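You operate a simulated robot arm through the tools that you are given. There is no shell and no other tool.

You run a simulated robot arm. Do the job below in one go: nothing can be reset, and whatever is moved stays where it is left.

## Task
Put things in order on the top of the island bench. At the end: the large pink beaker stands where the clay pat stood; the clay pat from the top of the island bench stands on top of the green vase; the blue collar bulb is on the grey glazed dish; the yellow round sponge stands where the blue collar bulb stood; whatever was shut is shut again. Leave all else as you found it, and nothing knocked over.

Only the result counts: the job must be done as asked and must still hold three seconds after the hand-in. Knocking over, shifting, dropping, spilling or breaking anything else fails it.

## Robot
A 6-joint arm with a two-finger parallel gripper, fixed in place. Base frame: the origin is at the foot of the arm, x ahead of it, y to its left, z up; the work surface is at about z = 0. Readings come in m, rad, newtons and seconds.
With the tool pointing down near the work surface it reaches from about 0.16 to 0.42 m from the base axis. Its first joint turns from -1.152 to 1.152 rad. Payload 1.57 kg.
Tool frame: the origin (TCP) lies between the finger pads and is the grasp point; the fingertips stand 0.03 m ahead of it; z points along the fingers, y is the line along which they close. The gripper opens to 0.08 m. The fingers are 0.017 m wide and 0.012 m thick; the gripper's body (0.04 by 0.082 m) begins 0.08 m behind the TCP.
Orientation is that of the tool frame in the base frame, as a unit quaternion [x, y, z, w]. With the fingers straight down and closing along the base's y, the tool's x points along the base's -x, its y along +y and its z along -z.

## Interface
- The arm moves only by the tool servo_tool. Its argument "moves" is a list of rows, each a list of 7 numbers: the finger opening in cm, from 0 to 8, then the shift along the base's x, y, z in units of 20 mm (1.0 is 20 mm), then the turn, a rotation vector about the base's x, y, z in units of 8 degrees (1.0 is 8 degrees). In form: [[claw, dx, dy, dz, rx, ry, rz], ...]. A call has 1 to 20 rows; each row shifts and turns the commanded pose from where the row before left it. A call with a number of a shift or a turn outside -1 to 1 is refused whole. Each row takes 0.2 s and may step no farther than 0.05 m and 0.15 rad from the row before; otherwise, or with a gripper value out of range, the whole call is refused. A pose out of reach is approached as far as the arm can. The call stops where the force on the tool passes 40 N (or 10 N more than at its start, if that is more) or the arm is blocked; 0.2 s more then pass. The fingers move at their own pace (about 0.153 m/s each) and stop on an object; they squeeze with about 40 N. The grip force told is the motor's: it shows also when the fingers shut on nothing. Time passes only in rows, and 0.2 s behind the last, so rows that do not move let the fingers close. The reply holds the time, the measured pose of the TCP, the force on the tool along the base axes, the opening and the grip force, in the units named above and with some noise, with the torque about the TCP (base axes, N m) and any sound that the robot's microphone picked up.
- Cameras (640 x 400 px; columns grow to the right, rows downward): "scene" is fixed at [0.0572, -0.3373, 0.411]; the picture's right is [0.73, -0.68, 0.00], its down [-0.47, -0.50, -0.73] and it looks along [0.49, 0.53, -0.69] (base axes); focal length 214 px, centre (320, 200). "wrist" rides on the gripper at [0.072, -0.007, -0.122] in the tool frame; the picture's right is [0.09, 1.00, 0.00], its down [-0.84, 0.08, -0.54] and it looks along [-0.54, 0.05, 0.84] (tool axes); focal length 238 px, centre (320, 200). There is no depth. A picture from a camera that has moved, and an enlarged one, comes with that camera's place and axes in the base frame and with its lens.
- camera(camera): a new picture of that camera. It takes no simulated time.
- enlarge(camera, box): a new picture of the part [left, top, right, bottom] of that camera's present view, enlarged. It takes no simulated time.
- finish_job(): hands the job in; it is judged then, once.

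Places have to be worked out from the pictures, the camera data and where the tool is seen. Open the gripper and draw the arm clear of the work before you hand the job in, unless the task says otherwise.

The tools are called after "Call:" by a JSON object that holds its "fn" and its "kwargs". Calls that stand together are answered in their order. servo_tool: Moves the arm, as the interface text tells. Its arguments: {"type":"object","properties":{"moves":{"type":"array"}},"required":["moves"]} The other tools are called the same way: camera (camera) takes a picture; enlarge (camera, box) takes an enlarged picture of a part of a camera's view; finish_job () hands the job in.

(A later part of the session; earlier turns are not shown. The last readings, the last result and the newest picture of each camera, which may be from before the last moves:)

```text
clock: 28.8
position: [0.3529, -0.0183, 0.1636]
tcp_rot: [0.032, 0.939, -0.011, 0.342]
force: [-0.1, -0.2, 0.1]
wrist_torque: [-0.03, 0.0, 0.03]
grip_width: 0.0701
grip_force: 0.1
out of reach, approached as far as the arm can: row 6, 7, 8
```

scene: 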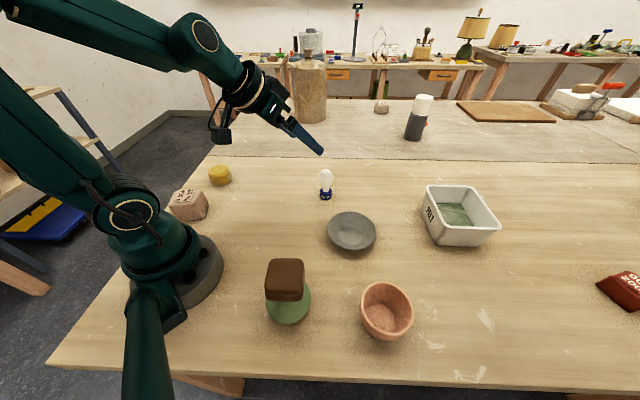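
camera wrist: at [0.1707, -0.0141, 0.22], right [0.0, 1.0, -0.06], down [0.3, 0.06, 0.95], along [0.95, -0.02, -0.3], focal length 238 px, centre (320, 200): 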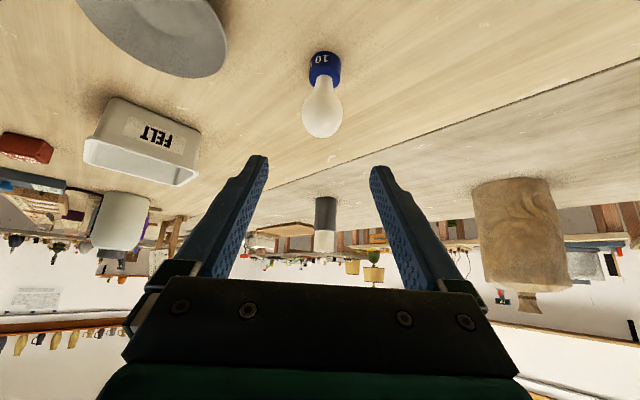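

At 40° the arm stops at z≈0.164. I'll reduce the tilt to 24° and test again, staying above the bulb.

Call:
{"fn": "servo_tool", "kwargs": {"moves": [[7, 0, 0, 0, 0.07, 0.998, 0], [7, 0, 0, 0, 0.07, 0.998, 0], [7, 0, 0, -0.6, 0, 0, 0], [7, 0, 0, -0.6, 0, 0, 0], [7, 0, 0, -0.6, 0, 0, 0], [7, 0, 0, 0, 0, 0, 0]]}}

Call:
{"fn": "camera", "kwargs": {"camera": "wrist"}}

Call:
{"fn": "enlarge", "kwargs": {"camera": "scene", "box": [250, 120, 370, 220]}}

```text
clock: 30.2
position: [0.3544, -0.0264, 0.1288]
tcp_rot: [0.041, 0.97, -0.025, 0.237]
force: [0.0, 0.5, -0.9]
wrist_torque: [-0.04, -0.02, 0.0]
grip_width: 0.0701
grip_force: 0.1
out of reach, approached as far as the arm can: row 1
```

```text
taken
camera wrist: at [0.2362, -0.0198, 0.2054], right [0.01, 1.0, -0.07], down [0.5, 0.06, 0.86], along [0.87, -0.04, -0.5], focal length 238 px, centre (320, 200)
```

wrist: 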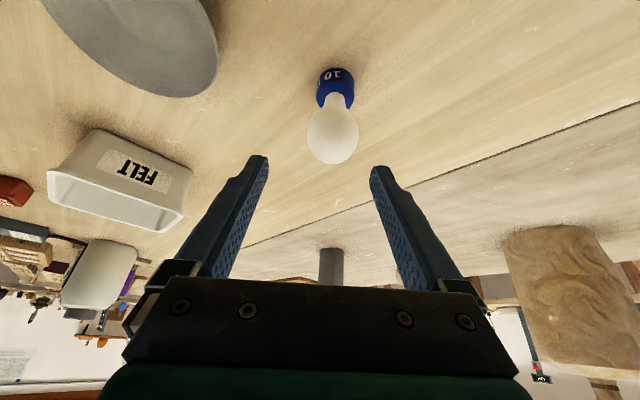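

```text
4.00 times, centred on (310, 170) of scene
camera zoom: at [0.0572, -0.3373, 0.411], right [0.73, -0.68, 0.0], down [-0.47, -0.5, -0.73], along [0.49, 0.53, -0.69], focal length 858 px, centre (360, 320)
```

zoom: 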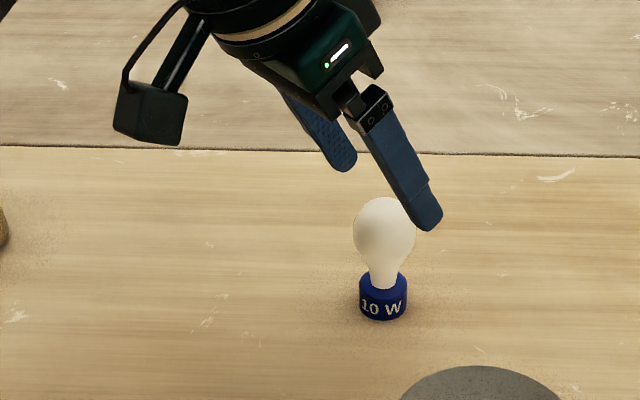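

At about 28° tilt the arm reaches. From both views the bulb axis is at (0.3735, -0.0213). I'll correct the small roll, centre the hand, and lower with the fingers straddling the bulb, then check clearance.

Call:
{"fn": "servo_tool", "kwargs": {"moves": [[7, 0.39, 0.295, 0, 0.21, 0, 0], [7, 0, 0, 0, 0, 0, 0], [7, 0, 0, -0.6, 0, 0, 0], [7, 0, 0, -0.6, 0, 0, 0], [7, 0, 0, -0.6, 0, 0, 0], [7, 0, 0, 0, 0, 0, 0]]}}

Call:
{"fn": "camera", "kwargs": {"camera": "wrist"}}

Call:
{"fn": "enlarge", "kwargs": {"camera": "scene", "box": [270, 120, 370, 220]}}

```text
clock: 31.6
position: [0.3641, -0.0223, 0.0938]
tcp_rot: [0.044, 0.971, -0.01, 0.236]
force: [0.4, 0.5, -0.5]
wrist_torque: [-0.01, 0.0, 0.0]
grip_width: 0.0699
grip_force: 0.0
```

```text
taken
camera wrist: at [0.2449, -0.0167, 0.1699], right [0.01, 1.0, -0.04], down [0.5, 0.03, 0.87], along [0.87, -0.03, -0.5], focal length 238 px, centre (320, 200)
```

wrist: 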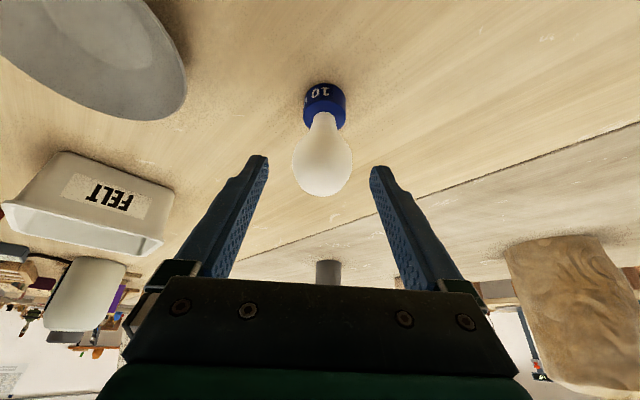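

```text
4.00 times, centred on (320, 170) of scene
camera zoom: at [0.0572, -0.3373, 0.411], right [0.73, -0.68, 0.0], down [-0.47, -0.5, -0.73], along [0.49, 0.53, -0.69], focal length 858 px, centre (320, 320)
```

zoom: 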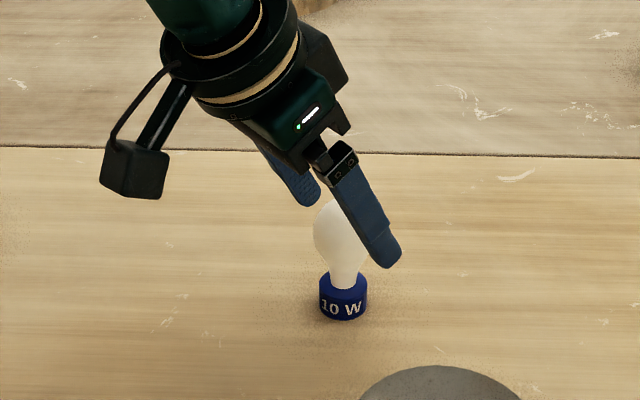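

Nicely centred. Continue down to the collar height.

Call:
{"fn": "servo_tool", "kwargs": {"moves": [[7, -0.08, 0, -0.7, 0, 0, 0], [7, 0, 0, -0.7, 0, 0, 0], [7, 0, 0, -0.7, 0, 0, 0], [7, 0, 0, -0.4, 0, 0, 0], [7, 0, 0, 0, 0, 0, 0]]}}

Call:
{"fn": "camera", "kwargs": {"camera": "wrist"}}

Call:
{"fn": "enlarge", "kwargs": {"camera": "scene", "box": [280, 130, 360, 210]}}

```text
clock: 32.8
position: [0.3674, -0.0259, 0.0629]
tcp_rot: [0.044, 0.971, -0.01, 0.235]
force: [-0.1, 0.1, 0.1]
wrist_torque: [0.01, 0.02, -0.02]
grip_width: 0.0701
grip_force: 0.0
out of reach, approached as far as the arm can: row 2, 3
```

```text
taken
camera wrist: at [0.2482, -0.0206, 0.1409], right [0.01, 1.0, -0.04], down [0.5, 0.03, 0.87], along [0.87, -0.03, -0.5], focal length 238 px, centre (320, 200)
```

wrist: 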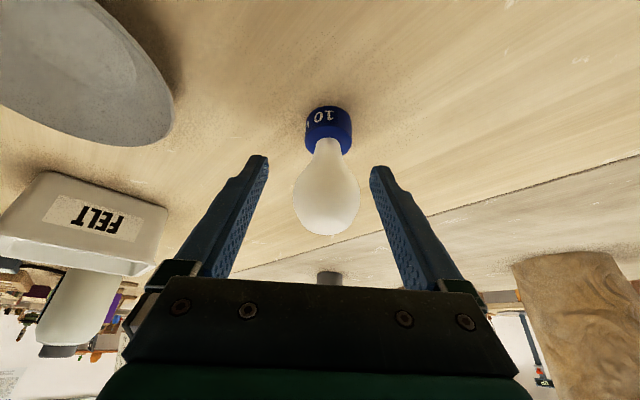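

```text
5.00 times, centred on (320, 170) of scene
camera zoom: at [0.0572, -0.3373, 0.411], right [0.73, -0.68, 0.0], down [-0.47, -0.5, -0.73], along [0.49, 0.53, -0.69], focal length 1072 px, centre (320, 350)
```

zoom: 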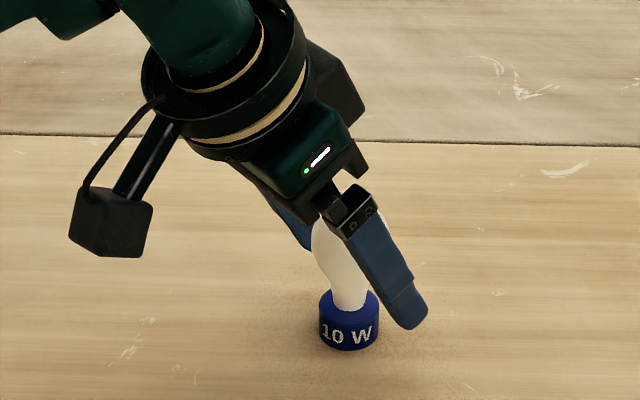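

The wrist limit stops 27° at z≈0.063. I'll reduce the tilt to about 22°, which still keeps the fingers off the widest part of the glass, re-centre and continue.

Call:
{"fn": "servo_tool", "kwargs": {"moves": [[7, 0, 0, 0.2, 0.06, 0.657, 0], [7, -0.325, 0.24, 0, 0, 0, 0], [7, 0, 0, 0, 0, 0, 0], [7, 0, 0, -0.4, 0, 0, 0], [7, 0, 0, -0.4, 0, 0, 0], [7, 0, 0, 0, 0, 0, 0]]}}

Call:
{"fn": "camera", "kwargs": {"camera": "wrist"}}

Call:
{"fn": "enlarge", "kwargs": {"camera": "scene", "box": [280, 130, 360, 210]}}

```text
clock: 34.2
position: [0.3595, -0.0206, 0.0542]
tcp_rot: [0.045, 0.981, -0.009, 0.191]
force: [-1.1, -0.4, 0.2]
wrist_torque: [0.0, 0.02, -0.02]
grip_width: 0.07
grip_force: 0.0
out of reach, approached as far as the arm can: row 1
```

```text
taken
camera wrist: at [0.2487, -0.0165, 0.1406], right [0.01, 1.0, -0.03], down [0.58, 0.03, 0.82], along [0.82, -0.02, -0.58], focal length 238 px, centre (320, 200)
```

wrist: 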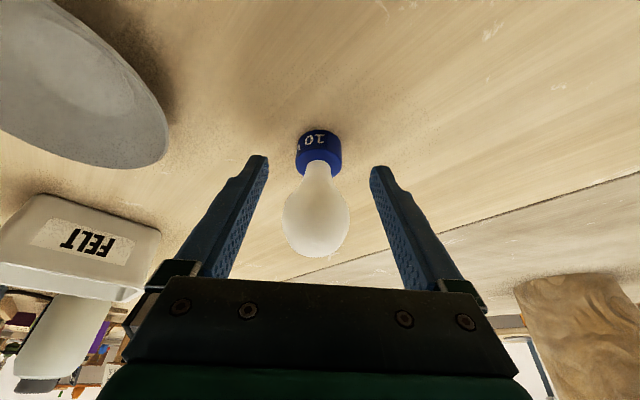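

```text
5.00 times, centred on (320, 170) of scene
camera zoom: at [0.0572, -0.3373, 0.411], right [0.73, -0.68, 0.0], down [-0.47, -0.5, -0.73], along [0.49, 0.53, -0.69], focal length 1072 px, centre (320, 350)
```

zoom: 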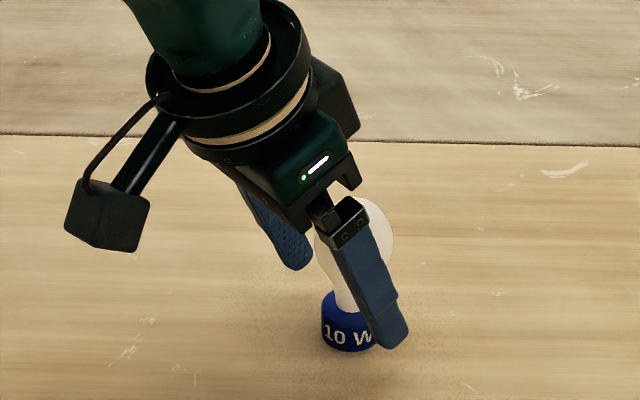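

Now centred with 22° tilt and reachable. Lower the last 17 mm.

Call:
{"fn": "servo_tool", "kwargs": {"moves": [[7, 0, 0, -0.42, 0, 0, 0], [7, 0, 0, -0.42, 0, 0, 0], [7, 0, 0, 0, 0, 0, 0]]}}

Call:
{"fn": "camera", "kwargs": {"camera": "wrist"}}

Call:
{"fn": "enlarge", "kwargs": {"camera": "scene", "box": [290, 145, 350, 210]}}

```text
clock: 35.0
position: [0.3618, -0.0205, 0.0377]
tcp_rot: [0.045, 0.98, -0.009, 0.192]
force: [-0.2, 0.4, -0.4]
wrist_torque: [0.02, -0.01, -0.05]
grip_width: 0.0702
grip_force: 0.0
```

```text
taken
camera wrist: at [0.2497, -0.0162, 0.1236], right [0.01, 1.0, -0.03], down [0.58, 0.03, 0.82], along [0.82, -0.02, -0.57], focal length 238 px, centre (320, 200)
```

wrist: 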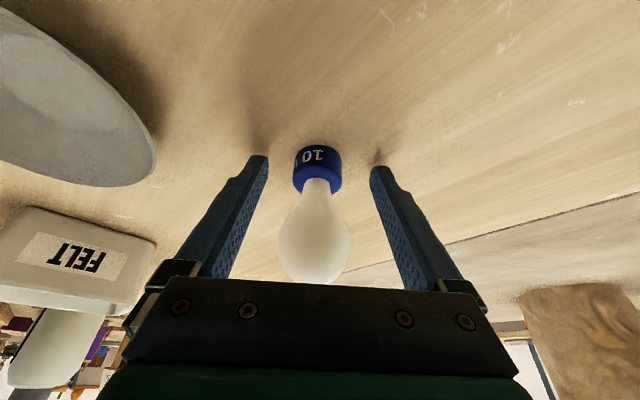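

```text
6.15 times, centred on (320, 178) of scene
camera zoom: at [0.0572, -0.3373, 0.411], right [0.73, -0.68, 0.0], down [-0.47, -0.5, -0.73], along [0.49, 0.53, -0.69], focal length 1320 px, centre (320, 338)
```

zoom: 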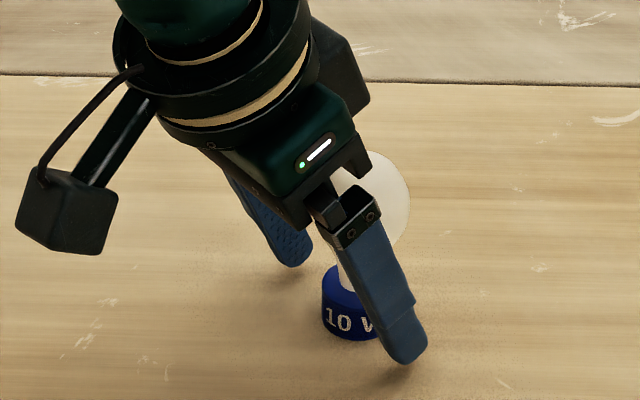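

The tips straddle the collar and the glass clears the fingers in the image. Close on the collar.

Call:
{"fn": "servo_tool", "kwargs": {"moves": [[5, 0, 0, 0, 0, 0, 0], [4, 0, 0, 0, 0, 0, 0], [3.2, 0, 0, 0, 0, 0, 0], [2.8, 0, 0, 0, 0, 0, 0], [2.8, 0, 0, 0, 0, 0, 0]]}}

Call:
{"fn": "camera", "kwargs": {"camera": "wrist"}}

Call:
{"fn": "enlarge", "kwargs": {"camera": "scene", "box": [290, 145, 350, 210]}}

```text
clock: 36.2
position: [0.3605, -0.0199, 0.0379]
tcp_rot: [0.045, 0.98, -0.009, 0.192]
force: [-0.2, -0.5, -0.5]
wrist_torque: [0.0, 0.01, -0.01]
grip_width: 0.032
grip_force: 40.4
```

```text
taken
camera wrist: at [0.2497, -0.0162, 0.1238], right [0.01, 1.0, -0.03], down [0.58, 0.03, 0.82], along [0.82, -0.02, -0.57], focal length 238 px, centre (320, 200)
```

wrist: 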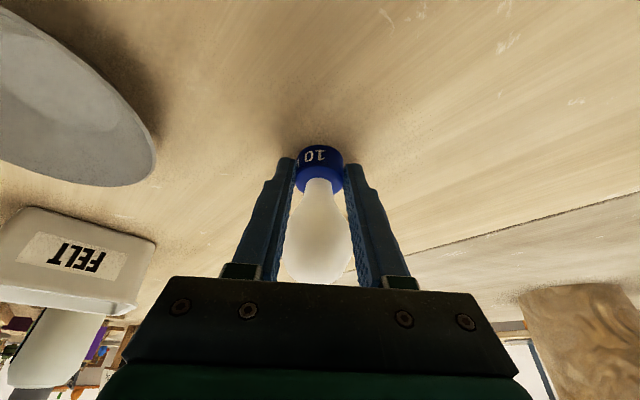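

```text
6.15 times, centred on (320, 178) of scene
camera zoom: at [0.0572, -0.3373, 0.411], right [0.73, -0.68, 0.0], down [-0.47, -0.5, -0.73], along [0.49, 0.53, -0.69], focal length 1320 px, centre (320, 338)
```

zoom: 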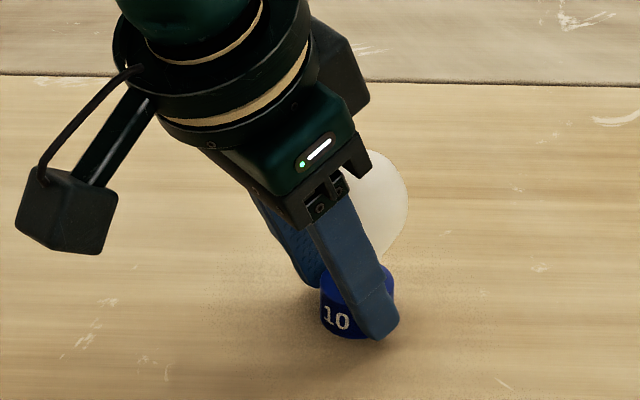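

The collar is gripped at 32 mm, glass free of the fingers. Lift gently.

Call:
{"fn": "servo_tool", "kwargs": {"moves": [[2.8, 0, 0, 0.3, 0, 0, 0], [2.8, 0, 0, 0.5, 0, 0, 0], [2.8, 0, 0, 0.7, 0, 0, 0], [2.8, 0, 0, 1, 0, 0, 0], [2.8, 0, 0, 1, 0, 0, 0], [2.8, 0, 0, 1, 0, 0, 0], [2.8, 0, 0, 1, 0, 0, 0], [2.8, 0, 0, 0, 0, 0, 0]]}}

Call:
{"fn": "camera", "kwargs": {"camera": "wrist"}}

Call:
{"fn": "camera", "kwargs": {"camera": "scene"}}

```text
clock: 38.0
position: [0.3602, -0.0199, 0.1479]
tcp_rot: [0.044, 0.981, -0.009, 0.191]
force: [-0.1, -0.1, -0.9]
wrist_torque: [0.02, 0.02, -0.01]
grip_width: 0.032
grip_force: 40.2
```

```text
taken
camera wrist: at [0.2491, -0.0161, 0.2337], right [0.01, 1.0, -0.03], down [0.58, 0.03, 0.82], along [0.82, -0.02, -0.57], focal length 238 px, centre (320, 200)
```

wrist: 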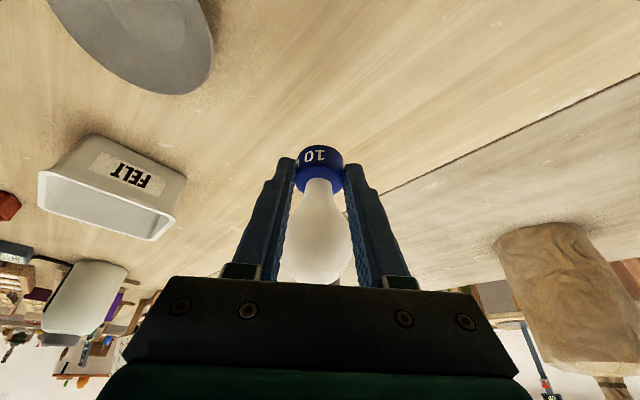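

```text
taken
```

scene: 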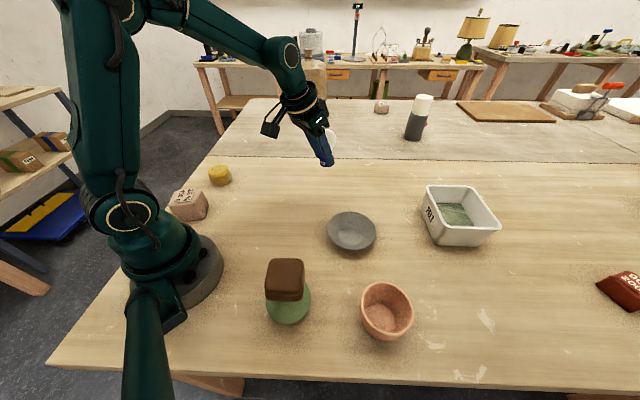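

The bulb is firmly held upright. Carry it over the dish, turning the hand 22° with the arm's heading.

Call:
{"fn": "servo_tool", "kwargs": {"moves": [[2.8, -0.375, -0.971, 0, 0, 0, -0.393], [2.8, -0.375, -0.971, 0, 0, 0, -0.393], [2.8, -0.375, -0.971, 0, 0, 0, -0.393], [2.8, -0.375, -0.971, 0, 0, 0, -0.393], [2.8, -0.375, -0.971, 0, 0, 0, -0.393], [2.8, -0.375, -0.971, 0, 0, 0, -0.393], [2.8, -0.375, -0.971, 0, 0, 0, -0.393], [2.8, 0, 0, 0, 0, 0, 0]]}}

Call:
{"fn": "camera", "kwargs": {"camera": "wrist"}}

Call:
{"fn": "enlarge", "kwargs": {"camera": "scene", "box": [280, 140, 420, 270]}}

```text
clock: 39.8
position: [0.3096, -0.1557, 0.1475]
tcp_rot: [0.231, 0.954, -0.045, 0.187]
force: [0.4, 0.9, 0.2]
wrist_torque: [0.01, -0.01, -0.03]
grip_width: 0.032
grip_force: 39.8
```

```text
taken
camera wrist: at [0.2073, -0.1106, 0.2347], right [0.38, 0.92, -0.03], down [0.54, -0.19, 0.82], along [0.75, -0.33, -0.57], focal length 238 px, centre (320, 200)
```

wrist: 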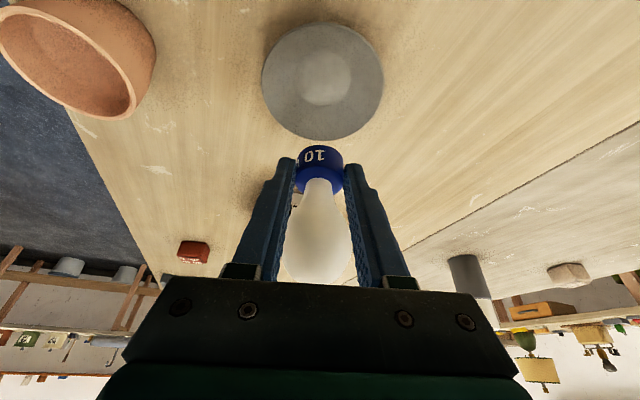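

```text
3.08 times, centred on (350, 205) of scene
camera zoom: at [0.0572, -0.3373, 0.411], right [0.73, -0.68, 0.0], down [-0.47, -0.5, -0.73], along [0.49, 0.53, -0.69], focal length 660 px, centre (228, 185)
```

zoom: 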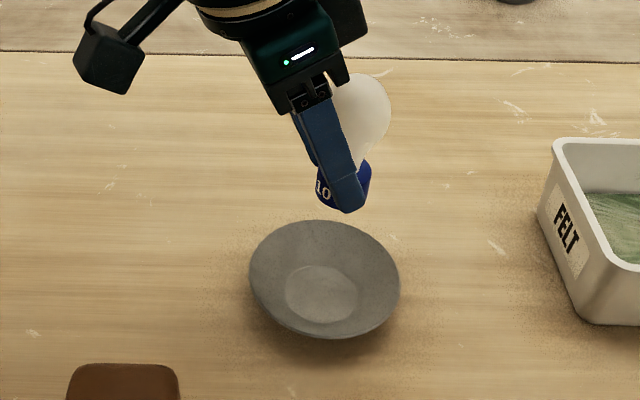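

The dish's flat centre computes to (0.3175, -0.160) and the bulb's axis now sits at about (0.3215, -0.162). I'll shift by (-4, +2) mm and descend to about 15 mm above the dish floor.

Call:
{"fn": "servo_tool", "kwargs": {"moves": [[2.8, -0.2, 0.1, 0, 0, 0, 0], [2.8, 0, 0, -0.9, 0, 0, 0], [2.8, 0, 0, -0.9, 0, 0, 0], [2.8, 0, 0, -0.9, 0, 0, 0], [2.8, 0, 0, -0.9, 0, 0, 0], [2.8, 0, 0, -0.7, 0, 0, 0], [2.8, 0, 0, 0, 0, 0, 0]]}}

Call:
{"fn": "camera", "kwargs": {"camera": "wrist"}}

Call:
{"fn": "enlarge", "kwargs": {"camera": "scene", "box": [290, 160, 410, 270]}}

```text
clock: 41.4
position: [0.3037, -0.1527, 0.0599]
tcp_rot: [0.231, 0.954, -0.045, 0.187]
force: [0.0, -0.5, -1.1]
wrist_torque: [0.0, 0.04, 0.03]
grip_width: 0.0319
grip_force: 39.7
```

```text
taken
camera wrist: at [0.2028, -0.1076, 0.1459], right [0.38, 0.92, -0.03], down [0.54, -0.19, 0.82], along [0.75, -0.33, -0.57], focal length 238 px, centre (320, 200)
```

wrist: 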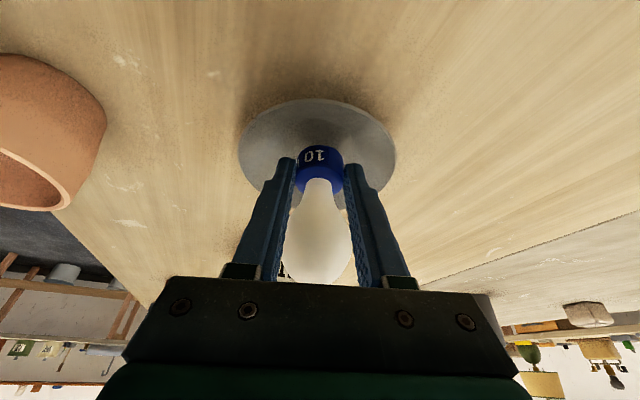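

```text
3.64 times, centred on (350, 215) of scene
camera zoom: at [0.0572, -0.3373, 0.411], right [0.73, -0.68, 0.0], down [-0.47, -0.5, -0.73], along [0.49, 0.53, -0.69], focal length 780 px, centre (211, 146)
```

zoom: 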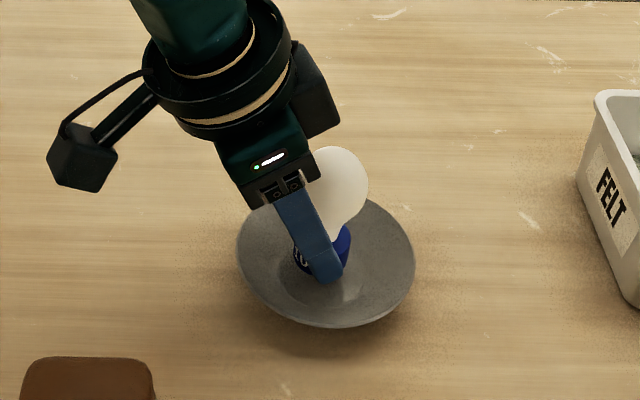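

Both views show the bulb centred over the dish. Lower 10 mm, then in small steps with the force watched.

Call:
{"fn": "servo_tool", "kwargs": {"moves": [[2.8, 0, 0, -0.25, 0, 0, 0], [2.8, 0, 0, -0.25, 0, 0, 0], [2.8, 0, 0, 0, 0, 0, 0]]}}

Call:
{"fn": "servo_tool", "kwargs": {"moves": [[2.8, 0, 0, -0.07, 0, 0, 0]]}}

Call:
{"fn": "servo_tool", "kwargs": {"moves": [[2.8, 0, 0, -0.07, 0, 0, 0]]}}

```text
clock: 42.2
position: [0.305, -0.1544, 0.0494]
tcp_rot: [0.23, 0.954, -0.046, 0.187]
force: [0.3, 0.5, -0.5]
wrist_torque: [-0.01, 0.0, -0.01]
grip_width: 0.032
grip_force: 39.6
```

```text
clock: 42.6
position: [0.3045, -0.1547, 0.0482]
tcp_rot: [0.23, 0.954, -0.046, 0.187]
force: [1.1, -0.3, -0.3]
wrist_torque: [0.02, 0.02, 0.0]
grip_width: 0.032
grip_force: 39.8
```

```text
clock: 43.0
position: [0.305, -0.1544, 0.0463]
tcp_rot: [0.231, 0.954, -0.045, 0.186]
force: [0.4, -0.5, -1.5]
wrist_torque: [0.02, -0.01, 0.0]
grip_width: 0.0321
grip_force: 40.1
```

No contact yet at z≈0.047; continuing in about 1 mm steps.

Call:
{"fn": "servo_tool", "kwargs": {"moves": [[2.8, 0, 0, -0.05, 0, 0, 0]]}}

Call:
{"fn": "servo_tool", "kwargs": {"moves": [[2.8, 0, 0, -0.05, 0, 0, 0]]}}

Call:
{"fn": "servo_tool", "kwargs": {"moves": [[2.8, 0, 0, -0.04, 0, 0, 0]]}}

```text
clock: 43.4
position: [0.3035, -0.1553, 0.0468]
tcp_rot: [0.231, 0.954, -0.045, 0.186]
force: [0.0, 0.6, -1.2]
wrist_torque: [0.02, 0.04, 0.03]
grip_width: 0.0321
grip_force: 40.0
```

```text
clock: 43.8
position: [0.3044, -0.1544, 0.0461]
tcp_rot: [0.231, 0.954, -0.045, 0.186]
force: [0.9, 0.4, -0.5]
wrist_torque: [-0.01, 0.01, -0.03]
grip_width: 0.0318
grip_force: 40.0
```

```text
clock: 44.2
position: [0.3039, -0.1537, 0.045]
tcp_rot: [0.23, 0.954, -0.045, 0.186]
force: [-0.3, 0.8, -0.8]
wrist_torque: [0.01, -0.02, 0.02]
grip_width: 0.032
grip_force: 39.3
```

Still free. Continue small steps.

Call:
{"fn": "servo_tool", "kwargs": {"moves": [[2.8, 0, 0, -0.04, 0, 0, 0]]}}

Call:
{"fn": "servo_tool", "kwargs": {"moves": [[2.8, 0, 0, -0.04, 0, 0, 0]]}}

Call:
{"fn": "enlarge", "kwargs": {"camera": "wrist", "box": [230, 80, 410, 200]}}

Call:
{"fn": "enlarge", "kwargs": {"camera": "scene", "box": [310, 190, 390, 260]}}

```text
clock: 44.6
position: [0.3037, -0.154, 0.044]
tcp_rot: [0.232, 0.954, -0.046, 0.187]
force: [1.5, -0.2, -0.5]
wrist_torque: [0.02, -0.01, -0.01]
grip_width: 0.0321
grip_force: 40.4
```

```text
clock: 45.0
position: [0.3036, -0.154, 0.0426]
tcp_rot: [0.231, 0.954, -0.045, 0.187]
force: [0.4, -0.2, -0.6]
wrist_torque: [0.06, -0.01, 0.02]
grip_width: 0.032
grip_force: 40.1
```

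```text
3.33 times, centred on (320, 140) of wrist
camera zoom: at [0.2019, -0.1083, 0.1301], right [0.38, 0.92, -0.03], down [0.54, -0.19, 0.82], along [0.75, -0.33, -0.57], focal length 794 px, centre (320, 400)
```

zoom: 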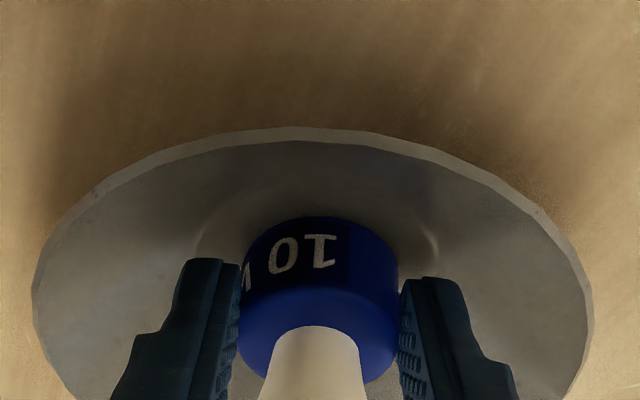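

```text
5.71 times, centred on (350, 225) of scene
camera zoom: at [0.0572, -0.3373, 0.411], right [0.73, -0.68, 0.0], down [-0.47, -0.5, -0.73], along [0.49, 0.53, -0.69], focal length 1226 px, centre (149, 57)
```

zoom: 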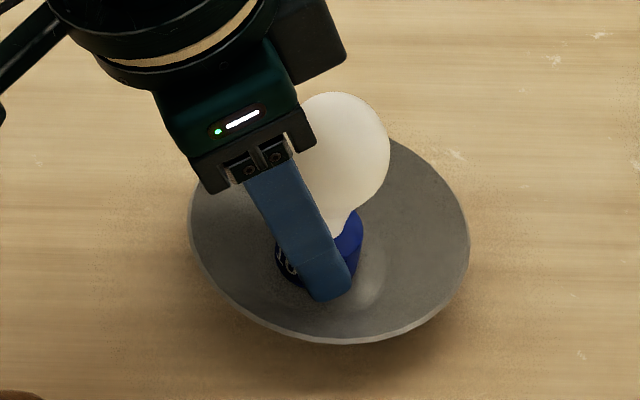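

Laterally it's centred in the flat; the collar is still a few mm above the dish floor. Continue lowering in small steps.

Call:
{"fn": "servo_tool", "kwargs": {"moves": [[2.8, 0, 0, -0.04, 0, 0, 0]]}}

Call:
{"fn": "servo_tool", "kwargs": {"moves": [[2.8, 0, 0, -0.04, 0, 0, 0]]}}

Call:
{"fn": "servo_tool", "kwargs": {"moves": [[2.8, 0, 0, -0.03, 0, 0, 0]]}}

```text
clock: 45.4
position: [0.3053, -0.1543, 0.0421]
tcp_rot: [0.231, 0.954, -0.045, 0.186]
force: [0.2, -0.1, 0.0]
wrist_torque: [0.03, 0.0, -0.04]
grip_width: 0.0319
grip_force: 40.2
```

```text
clock: 45.8
position: [0.3041, -0.1546, 0.0417]
tcp_rot: [0.231, 0.954, -0.045, 0.187]
force: [-3.7, 1.4, 9.1]
wrist_torque: [-0.13, 0.06, -0.07]
grip_width: 0.032
grip_force: 40.0
```

```text
clock: 46.2
position: [0.3048, -0.1558, 0.0419]
tcp_rot: [0.23, 0.954, -0.045, 0.189]
force: [-5.3, 3.9, 20.2]
wrist_torque: [-0.14, 0.05, 0.0]
grip_width: 0.032
grip_force: 40.0
```

Contact on the dish floor (20 N). Ease off slightly.

Call:
{"fn": "servo_tool", "kwargs": {"moves": [[2.8, 0, 0, 0.04, 0, 0, 0]]}}

Call:
{"fn": "enlarge", "kwargs": {"camera": "wrist", "box": [230, 80, 410, 200]}}

Call:
{"fn": "enlarge", "kwargs": {"camera": "scene", "box": [310, 190, 390, 260]}}

```text
clock: 46.6
position: [0.3047, -0.1561, 0.0417]
tcp_rot: [0.229, 0.954, -0.044, 0.188]
force: [4.2, -0.2, 8.3]
wrist_torque: [-0.14, -0.16, 0.08]
grip_width: 0.032
grip_force: 39.6
```

```text
3.33 times, centred on (320, 140) of wrist
camera zoom: at [0.2021, -0.1091, 0.1286], right [0.38, 0.93, -0.03], down [0.54, -0.19, 0.82], along [0.75, -0.33, -0.57], focal length 794 px, centre (320, 400)
```

zoom: 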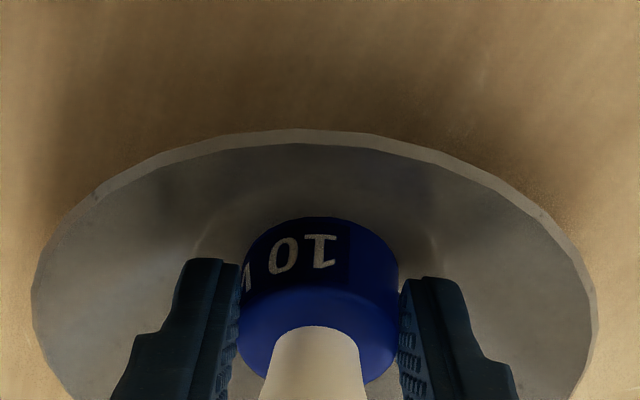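

```text
5.71 times, centred on (350, 225) of scene
camera zoom: at [0.0572, -0.3373, 0.4111], right [0.73, -0.68, 0.0], down [-0.47, -0.5, -0.73], along [0.49, 0.53, -0.69], focal length 1226 px, centre (149, 57)
```

zoom: 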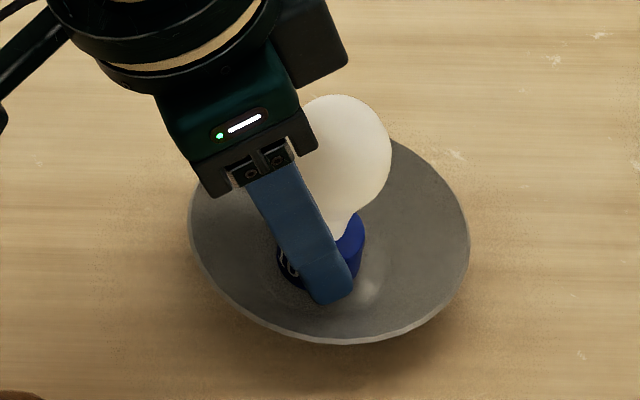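

Load is down to 8 N. Ease a hair more and open by a few millimetres.

Call:
{"fn": "servo_tool", "kwargs": {"moves": [[2.8, 0, 0, 0.02, 0, 0, 0], [3.3, 0, 0, 0, 0, 0, 0], [3.6, 0, 0, 0, 0, 0, 0], [4.0, 0, 0, 0, 0, 0, 0], [4.2, 0, 0, 0, 0, 0, 0]]}}

Call:
{"fn": "enlarge", "kwargs": {"camera": "wrist", "box": [230, 80, 410, 200]}}

Call:
{"fn": "enlarge", "kwargs": {"camera": "scene", "box": [310, 190, 390, 260]}}

```text
clock: 47.8
position: [0.3031, -0.1545, 0.0428]
tcp_rot: [0.23, 0.954, -0.045, 0.186]
force: [-1.3, -0.5, -0.6]
wrist_torque: [-0.03, 0.01, -0.02]
grip_width: 0.0397
grip_force: 0.0
```

```text
3.33 times, centred on (320, 140) of wrist
camera zoom: at [0.2017, -0.1089, 0.1292], right [0.38, 0.92, -0.03], down [0.54, -0.19, 0.82], along [0.75, -0.33, -0.57], focal length 794 px, centre (320, 400)
```

zoom: 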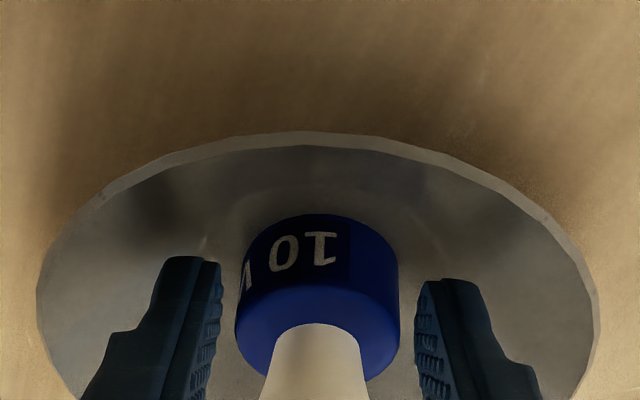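

```text
5.71 times, centred on (350, 225) of scene
camera zoom: at [0.0572, -0.3373, 0.411], right [0.73, -0.68, 0.0], down [-0.47, -0.5, -0.73], along [0.49, 0.53, -0.69], focal length 1226 px, centre (149, 57)
```

zoom: 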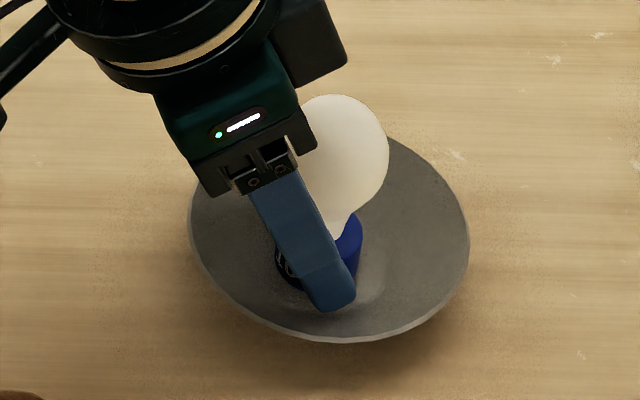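

The bulb stands free in the dish. I'll back out along the finger line, opening further as the tips clear the collar.

Call:
{"fn": "servo_tool", "kwargs": {"moves": [[4.3, -0.168, 0.086, 0.463, 0, 0, 0], [4.6, -0.168, 0.086, 0.463, 0, 0, 0], [5.2, -0.168, 0.086, 0.463, 0, 0, 0], [5.8, -0.168, 0.086, 0.463, 0, 0, 0], [6.5, -0.168, 0.086, 0.463, 0, 0, 0], [7, -0.168, 0.086, 0.463, 0, 0, 0]]}}

Call:
{"fn": "camera", "kwargs": {"camera": "wrist"}}

Call:
{"fn": "enlarge", "kwargs": {"camera": "scene", "box": [290, 170, 410, 270]}}

```text
clock: 49.2
position: [0.2837, -0.1435, 0.098]
tcp_rot: [0.23, 0.954, -0.045, 0.188]
force: [0.0, 0.3, 0.1]
wrist_torque: [-0.01, -0.02, -0.01]
grip_width: 0.0701
grip_force: 0.0
```

```text
taken
camera wrist: at [0.1813, -0.0981, 0.1853], right [0.38, 0.93, -0.03], down [0.54, -0.19, 0.82], along [0.75, -0.33, -0.57], focal length 238 px, centre (320, 200)
```

wrist: 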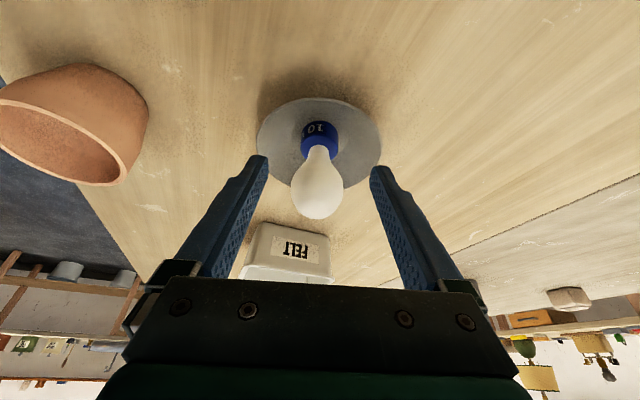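

```text
4.00 times, centred on (350, 220) of scene
camera zoom: at [0.0572, -0.3373, 0.411], right [0.73, -0.68, 0.0], down [-0.47, -0.5, -0.73], along [0.49, 0.53, -0.69], focal length 858 px, centre (200, 120)
```

zoom: 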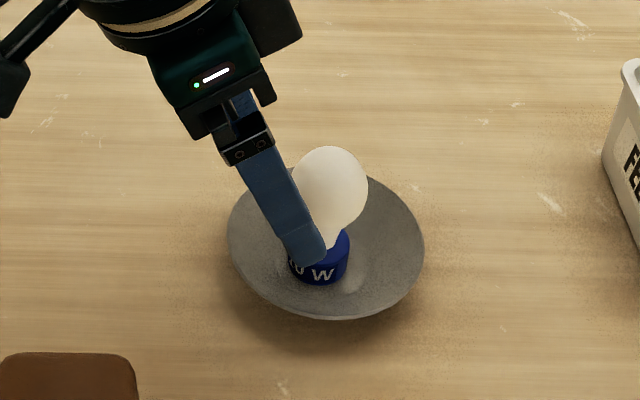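

The bulb stands upright in the dish. I'll retreat further and bring the hand back to vertical.

Call:
{"fn": "servo_tool", "kwargs": {"moves": [[8, -0.336, 0.172, 0.927, 0, 0, 0], [8, -0.336, 0.172, 0.927, 0, 0, 0], [8, -0.336, 0.172, 0.927, 0, 0, 0], [8, -0.336, 0.172, 0.927, 0, 0, 0], [8, 0, 0, 0.5, 0.42, 0.815, 0], [8, 0, 0, 0.5, 0.42, 0.815, 0], [8, 0, 0, 0.5, 0.42, 0.815, 0], [8, 0, 0, 0, 0, 0, 0]]}}

Call:
{"fn": "camera", "kwargs": {"camera": "scene"}}

```text
clock: 51.0
position: [0.2557, -0.1296, 0.202]
tcp_rot: [0.235, 0.972, 0.0, 0.001]
force: [0.3, -0.2, 0.8]
wrist_torque: [0.0, -0.01, -0.03]
grip_width: 0.0804
grip_force: 0.0
```

```text
taken
```

scene: 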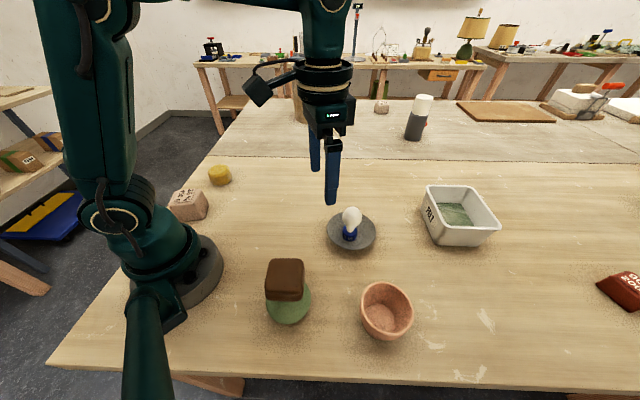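

Hand is vertical again. Now swing over to the sponge, turning the hand with the arm.

Call:
{"fn": "servo_tool", "kwargs": {"moves": [[8, -0.19, 0.935, 0, 0, 0, 0.75], [8, -0.19, 0.935, 0, 0, 0, 0.75], [8, -0.19, 0.935, 0, 0, 0, 0.75], [8, -0.19, 0.935, 0, 0, 0, 0.75], [8, -0.19, 0.935, 0, 0, 0, 0.75], [8, -0.19, 0.935, 0, 0, 0, 0.75], [8, -0.19, 0.935, 0, 0, 0, 0.75], [8, -0.19, 0.935, 0, 0, 0, 0.75], [8, -0.19, 0.935, 0, 0, 0, 0.75], [8, -0.19, 0.935, 0, 0, 0, 0.75], [8, -0.19, 0.935, 0, 0, 0, 0.75], [8, -0.19, 0.935, 0, 0, 0, 0.75], [8, -0.19, 0.935, 0, 0, 0, 0], [8, -0.19, 0.935, 0, 0, 0, 0], [8, -0.19, 0.935, 0, 0, 0, 0], [8, -0.19, 0.935, 0, 0, 0, 0], [8, -0.19, 0.935, 0, 0, 0, 0], [8, -0.19, 0.935, 0, 0, 0, 0], [8, 0, 0, 0, 0, 0, 0]]}}

Call:
{"fn": "camera", "kwargs": {"camera": "wrist"}}

Call:
{"fn": "enlarge", "kwargs": {"camera": "scene", "box": [160, 120, 280, 230]}}

```text
clock: 55.0
position: [0.1913, 0.205, 0.2018]
tcp_rot: [-0.381, 0.925, 0.001, 0.002]
force: [-0.5, 0.3, -0.4]
wrist_torque: [0.01, 0.04, -0.02]
grip_width: 0.0801
grip_force: 0.1
```

```text
taken
camera wrist: at [0.1447, 0.15, 0.3247], right [-0.77, 0.64, 0.0], down [0.54, 0.64, 0.54], along [0.35, 0.42, -0.84], focal length 238 px, centre (320, 200)
```

wrist: 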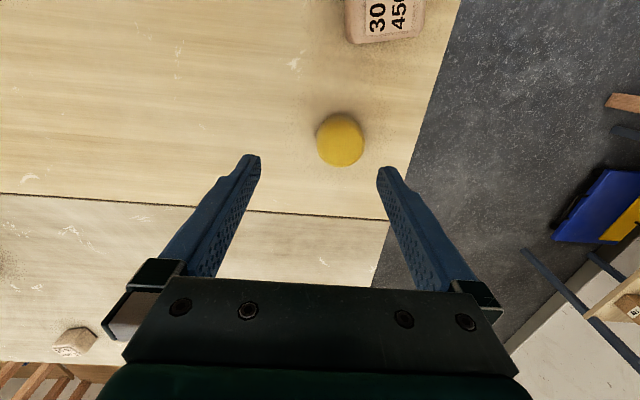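

```text
3.64 times, centred on (220, 175) of scene
camera zoom: at [0.0572, -0.3373, 0.411], right [0.73, -0.68, 0.0], down [-0.47, -0.5, -0.73], along [0.49, 0.53, -0.69], focal length 780 px, centre (684, 291)
```

zoom: 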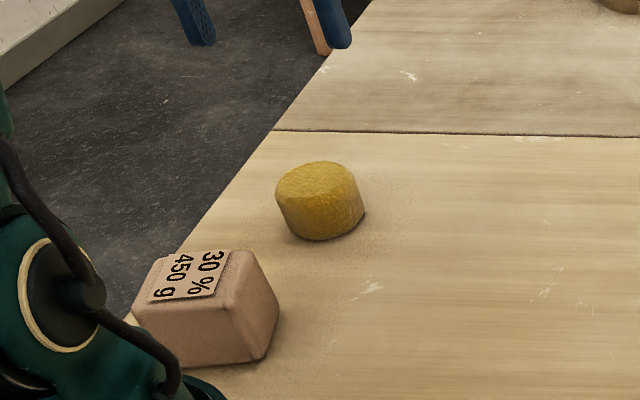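

The sponge centre works out near (0.1895, 0.244) and it is about 40 mm high. I'll zoom to measure its diameter and check the finger clearance.

Call:
{"fn": "enlarge", "kwargs": {"camera": "wrist", "box": [290, 100, 390, 180]}}

Call:
{"fn": "enlarge", "kwargs": {"camera": "scene", "box": [195, 150, 245, 195]}}

```text
5.00 times, centred on (340, 140) of wrist
camera zoom: at [0.1447, 0.15, 0.3247], right [-0.77, 0.64, 0.0], down [0.54, 0.64, 0.54], along [0.35, 0.42, -0.84], focal length 1192 px, centre (220, 500)
```

zoom: 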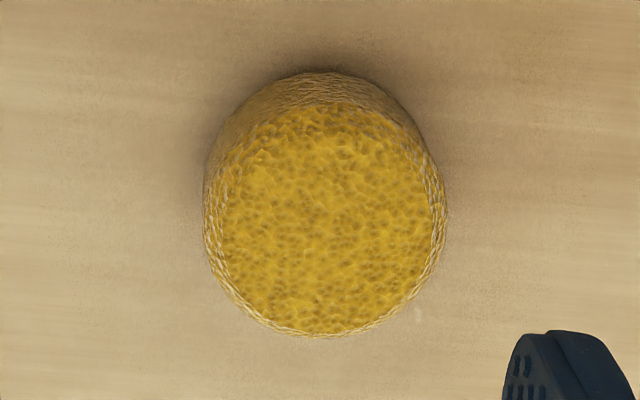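

```text
8.89 times, centred on (220, 172) of scene
camera zoom: at [0.0572, -0.3373, 0.411], right [0.73, -0.68, 0.0], down [-0.47, -0.5, -0.73], along [0.49, 0.53, -0.69], focal length 1906 px, centre (1209, 444)
```

zoom: 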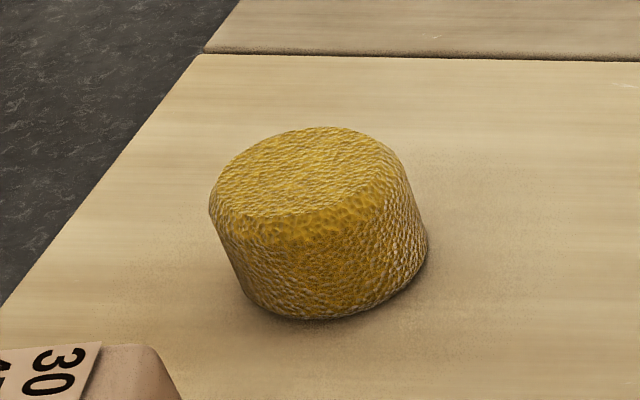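

The sponge is about 60 mm across, centred at (0.191, 0.2475). I'll move over it and come down to z≈0.10 to verify.

Call:
{"fn": "servo_tool", "kwargs": {"moves": [[8, 0, 0.695, 0, 0, 0, 0], [8, 0, 0.695, 0, 0, 0, 0], [8, 0, 0.695, 0, 0, 0, 0], [8, 0, 0, -0.9, 0, 0, 0], [8, 0, 0, -0.9, 0, 0, 0], [8, 0, 0, -0.9, 0, 0, 0], [8, 0, 0, -0.9, 0, 0, 0], [8, 0, 0, -0.9, 0, 0, 0], [8, 0, 0, -0.5, 0, 0, 0], [8, 0, 0, 0, 0, 0, 0]]}}

Call:
{"fn": "camera", "kwargs": {"camera": "wrist"}}

Call:
{"fn": "enlarge", "kwargs": {"camera": "scene", "box": [160, 100, 280, 210]}}

```text
clock: 57.2
position: [0.1885, 0.247, 0.1008]
tcp_rot: [-0.381, 0.925, 0.001, 0.002]
force: [-0.9, -0.1, -0.6]
wrist_torque: [0.04, -0.01, 0.01]
grip_width: 0.0801
grip_force: 0.1
```

```text
taken
camera wrist: at [0.1434, 0.192, 0.2236], right [-0.77, 0.64, 0.0], down [0.54, 0.64, 0.54], along [0.35, 0.42, -0.84], focal length 238 px, centre (320, 200)
```

wrist: 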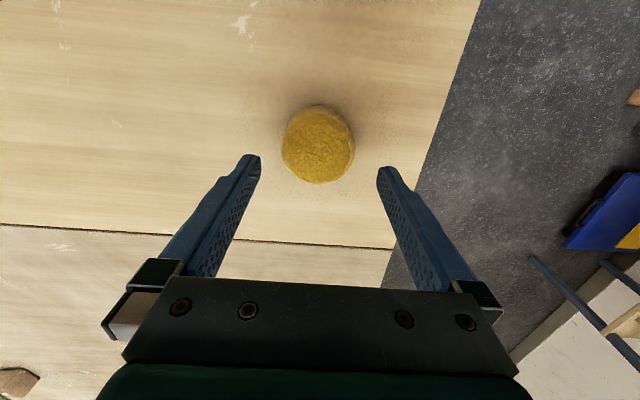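

```text
3.64 times, centred on (220, 155) of scene
camera zoom: at [0.0572, -0.3373, 0.411], right [0.73, -0.68, 0.0], down [-0.47, -0.5, -0.73], along [0.49, 0.53, -0.69], focal length 780 px, centre (684, 364)
```

zoom: 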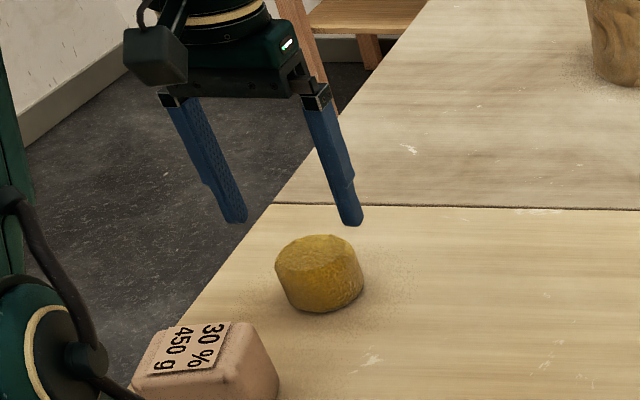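

The sponge lies centred within 3 mm. Descend and grip.

Call:
{"fn": "servo_tool", "kwargs": {"moves": [[8, 0, -0.13, -0.8, 0, 0, 0], [8, 0, 0, -0.8, 0, 0, 0], [8, 0, 0, -0.8, 0, 0, 0], [8, 0, 0, -0.8, 0, 0, 0], [8, 0, 0, 0, 0, 0, 0]]}}

Call:
{"fn": "camera", "kwargs": {"camera": "wrist"}}

Call:
{"fn": "enlarge", "kwargs": {"camera": "scene", "box": [180, 120, 270, 210]}}

```text
clock: 58.4
position: [0.187, 0.247, 0.0359]
tcp_rot: [-0.382, 0.924, 0.001, 0.001]
force: [-0.3, 0.5, -0.3]
wrist_torque: [0.04, -0.02, 0.02]
grip_width: 0.08
grip_force: 0.1
```

```text
taken
camera wrist: at [0.1415, 0.1905, 0.1595], right [-0.77, 0.64, 0.0], down [0.54, 0.64, 0.54], along [0.35, 0.42, -0.84], focal length 238 px, centre (320, 200)
```

wrist: 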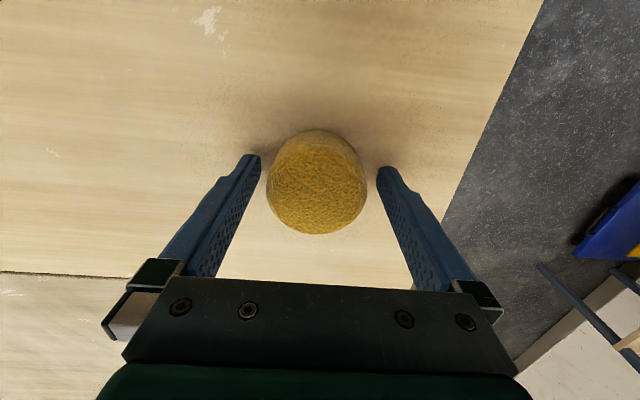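

```text
4.44 times, centred on (225, 165) of scene
camera zoom: at [0.0572, -0.3373, 0.411], right [0.73, -0.68, 0.0], down [-0.47, -0.5, -0.73], along [0.49, 0.53, -0.69], focal length 953 px, centre (742, 356)
```

zoom: 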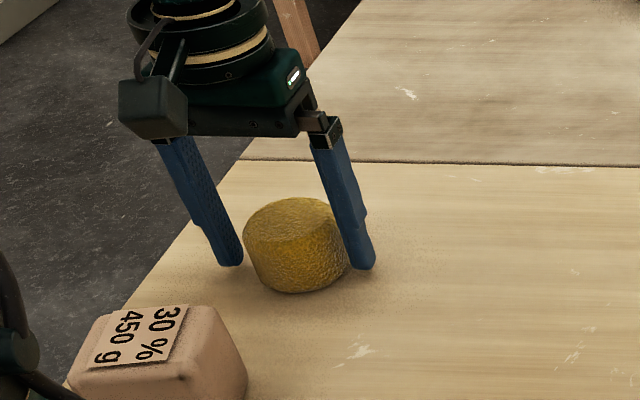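

The fingers straddle the sponge properly. Close.

Call:
{"fn": "servo_tool", "kwargs": {"moves": [[6.5, 0, 0, 0, 0, 0, 0], [5.8, 0, 0, 0, 0, 0, 0], [5.0, 0, 0, 0, 0, 0, 0], [5.0, 0, 0, 0, 0, 0, 0]]}}

Call:
{"fn": "camera", "kwargs": {"camera": "wrist"}}

```text
clock: 59.4
position: [0.1864, 0.2451, 0.0369]
tcp_rot: [-0.38, 0.925, 0.001, 0.002]
force: [0.2, -0.2, 0.1]
wrist_torque: [-0.02, 0.04, 0.01]
grip_width: 0.06
grip_force: 40.1
```

```text
taken
camera wrist: at [0.1416, 0.1905, 0.1596], right [-0.77, 0.64, 0.0], down [0.54, 0.64, 0.54], along [0.35, 0.42, -0.84], focal length 238 px, centre (320, 200)
```

wrist: 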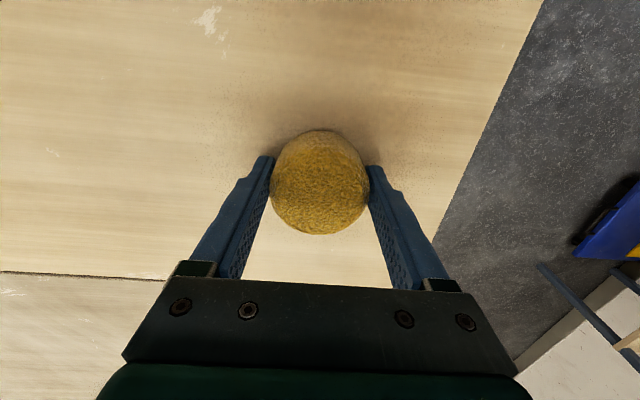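

The sponge is held at 60 mm. Lift and carry it above the bulb's old place, turning the hand back to straight.

Call:
{"fn": "servo_tool", "kwargs": {"moves": [[5.0, 0, 0, 0.4, 0, 0, 0], [5.0, 0, 0, 0.8, 0, 0, 0], [5.0, 0, 0, 1, 0, 0, 0], [5.0, 0, 0, 1, 0, 0, 0], [5.0, 0, 0, 1, 0, 0, 0], [5.0, 0, 0, 1, 0, 0, 0], [5.0, 0, 0, 0.5, 0, 0, 0], [5.0, 0, 0, 0, 0, 0, 0]]}}

Call:
{"fn": "servo_tool", "kwargs": {"moves": [[5.0, 0.652, -0.956, 0, 0, 0, -0.4], [5.0, 0.652, -0.956, 0, 0, 0, -0.4], [5.0, 0.652, -0.956, 0, 0, 0, -0.4], [5.0, 0.652, -0.956, 0, 0, 0, -0.4], [5.0, 0.652, -0.956, 0, 0, 0, -0.4], [5.0, 0.652, -0.956, 0, 0, 0, -0.4], [5.0, 0.652, -0.956, 0, 0, 0, -0.4], [5.0, 0.652, -0.956, 0, 0, 0, -0.4], [5.0, 0.652, -0.956, 0, 0, 0, -0.4], [5.0, 0.652, -0.956, 0, 0, 0, -0.4], [5.0, 0.652, -0.956, 0, 0, 0, -0.4], [5.0, 0.652, -0.956, 0, 0, 0, -0.4], [5.0, 0.652, -0.956, 0, 0, 0, -0.4], [5.0, 0.652, -0.956, 0, 0, 0, -0.4], [5.0, 0, 0, 0, 0, 0, 0]]}}

Call:
{"fn": "camera", "kwargs": {"camera": "wrist"}}

Call:
{"fn": "camera", "kwargs": {"camera": "scene"}}

```text
clock: 61.2
position: [0.1877, 0.2446, 0.1511]
tcp_rot: [-0.381, 0.925, 0.001, 0.002]
force: [-0.2, -0.2, 0.0]
wrist_torque: [0.01, -0.02, -0.01]
grip_width: 0.0601
grip_force: 40.2
```

```text
clock: 64.4
position: [0.3688, -0.0228, 0.1515]
tcp_rot: [0.0, 1.0, 0.0, 0.001]
force: [-0.2, -0.3, 0.4]
wrist_torque: [0.02, 0.01, 0.02]
grip_width: 0.0597
grip_force: 39.4
```

```text
taken
camera wrist: at [0.2984, -0.0297, 0.2744], right [-0.09, 1.0, 0.0], down [0.84, 0.08, 0.54], along [0.54, 0.05, -0.84], focal length 238 px, centre (320, 200)
```

wrist: 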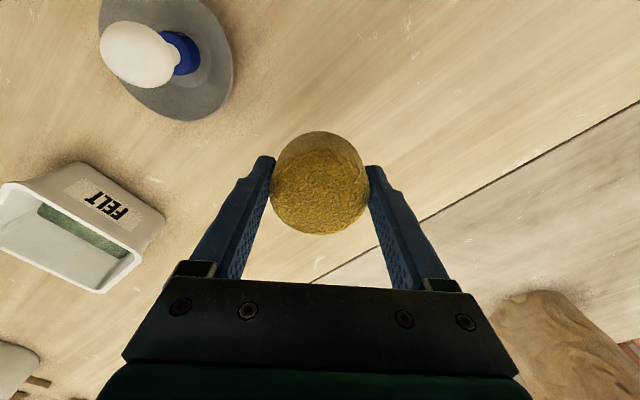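

```text
taken
```

scene: 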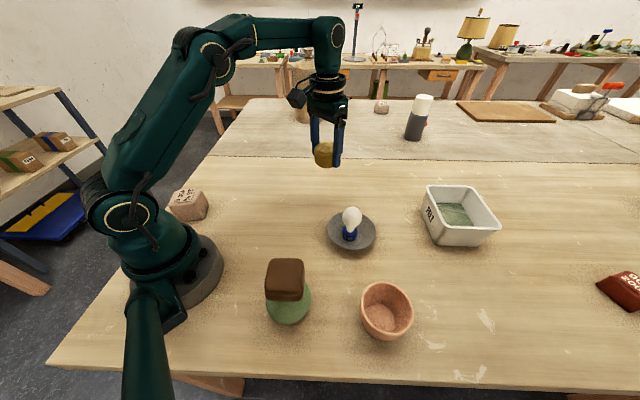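

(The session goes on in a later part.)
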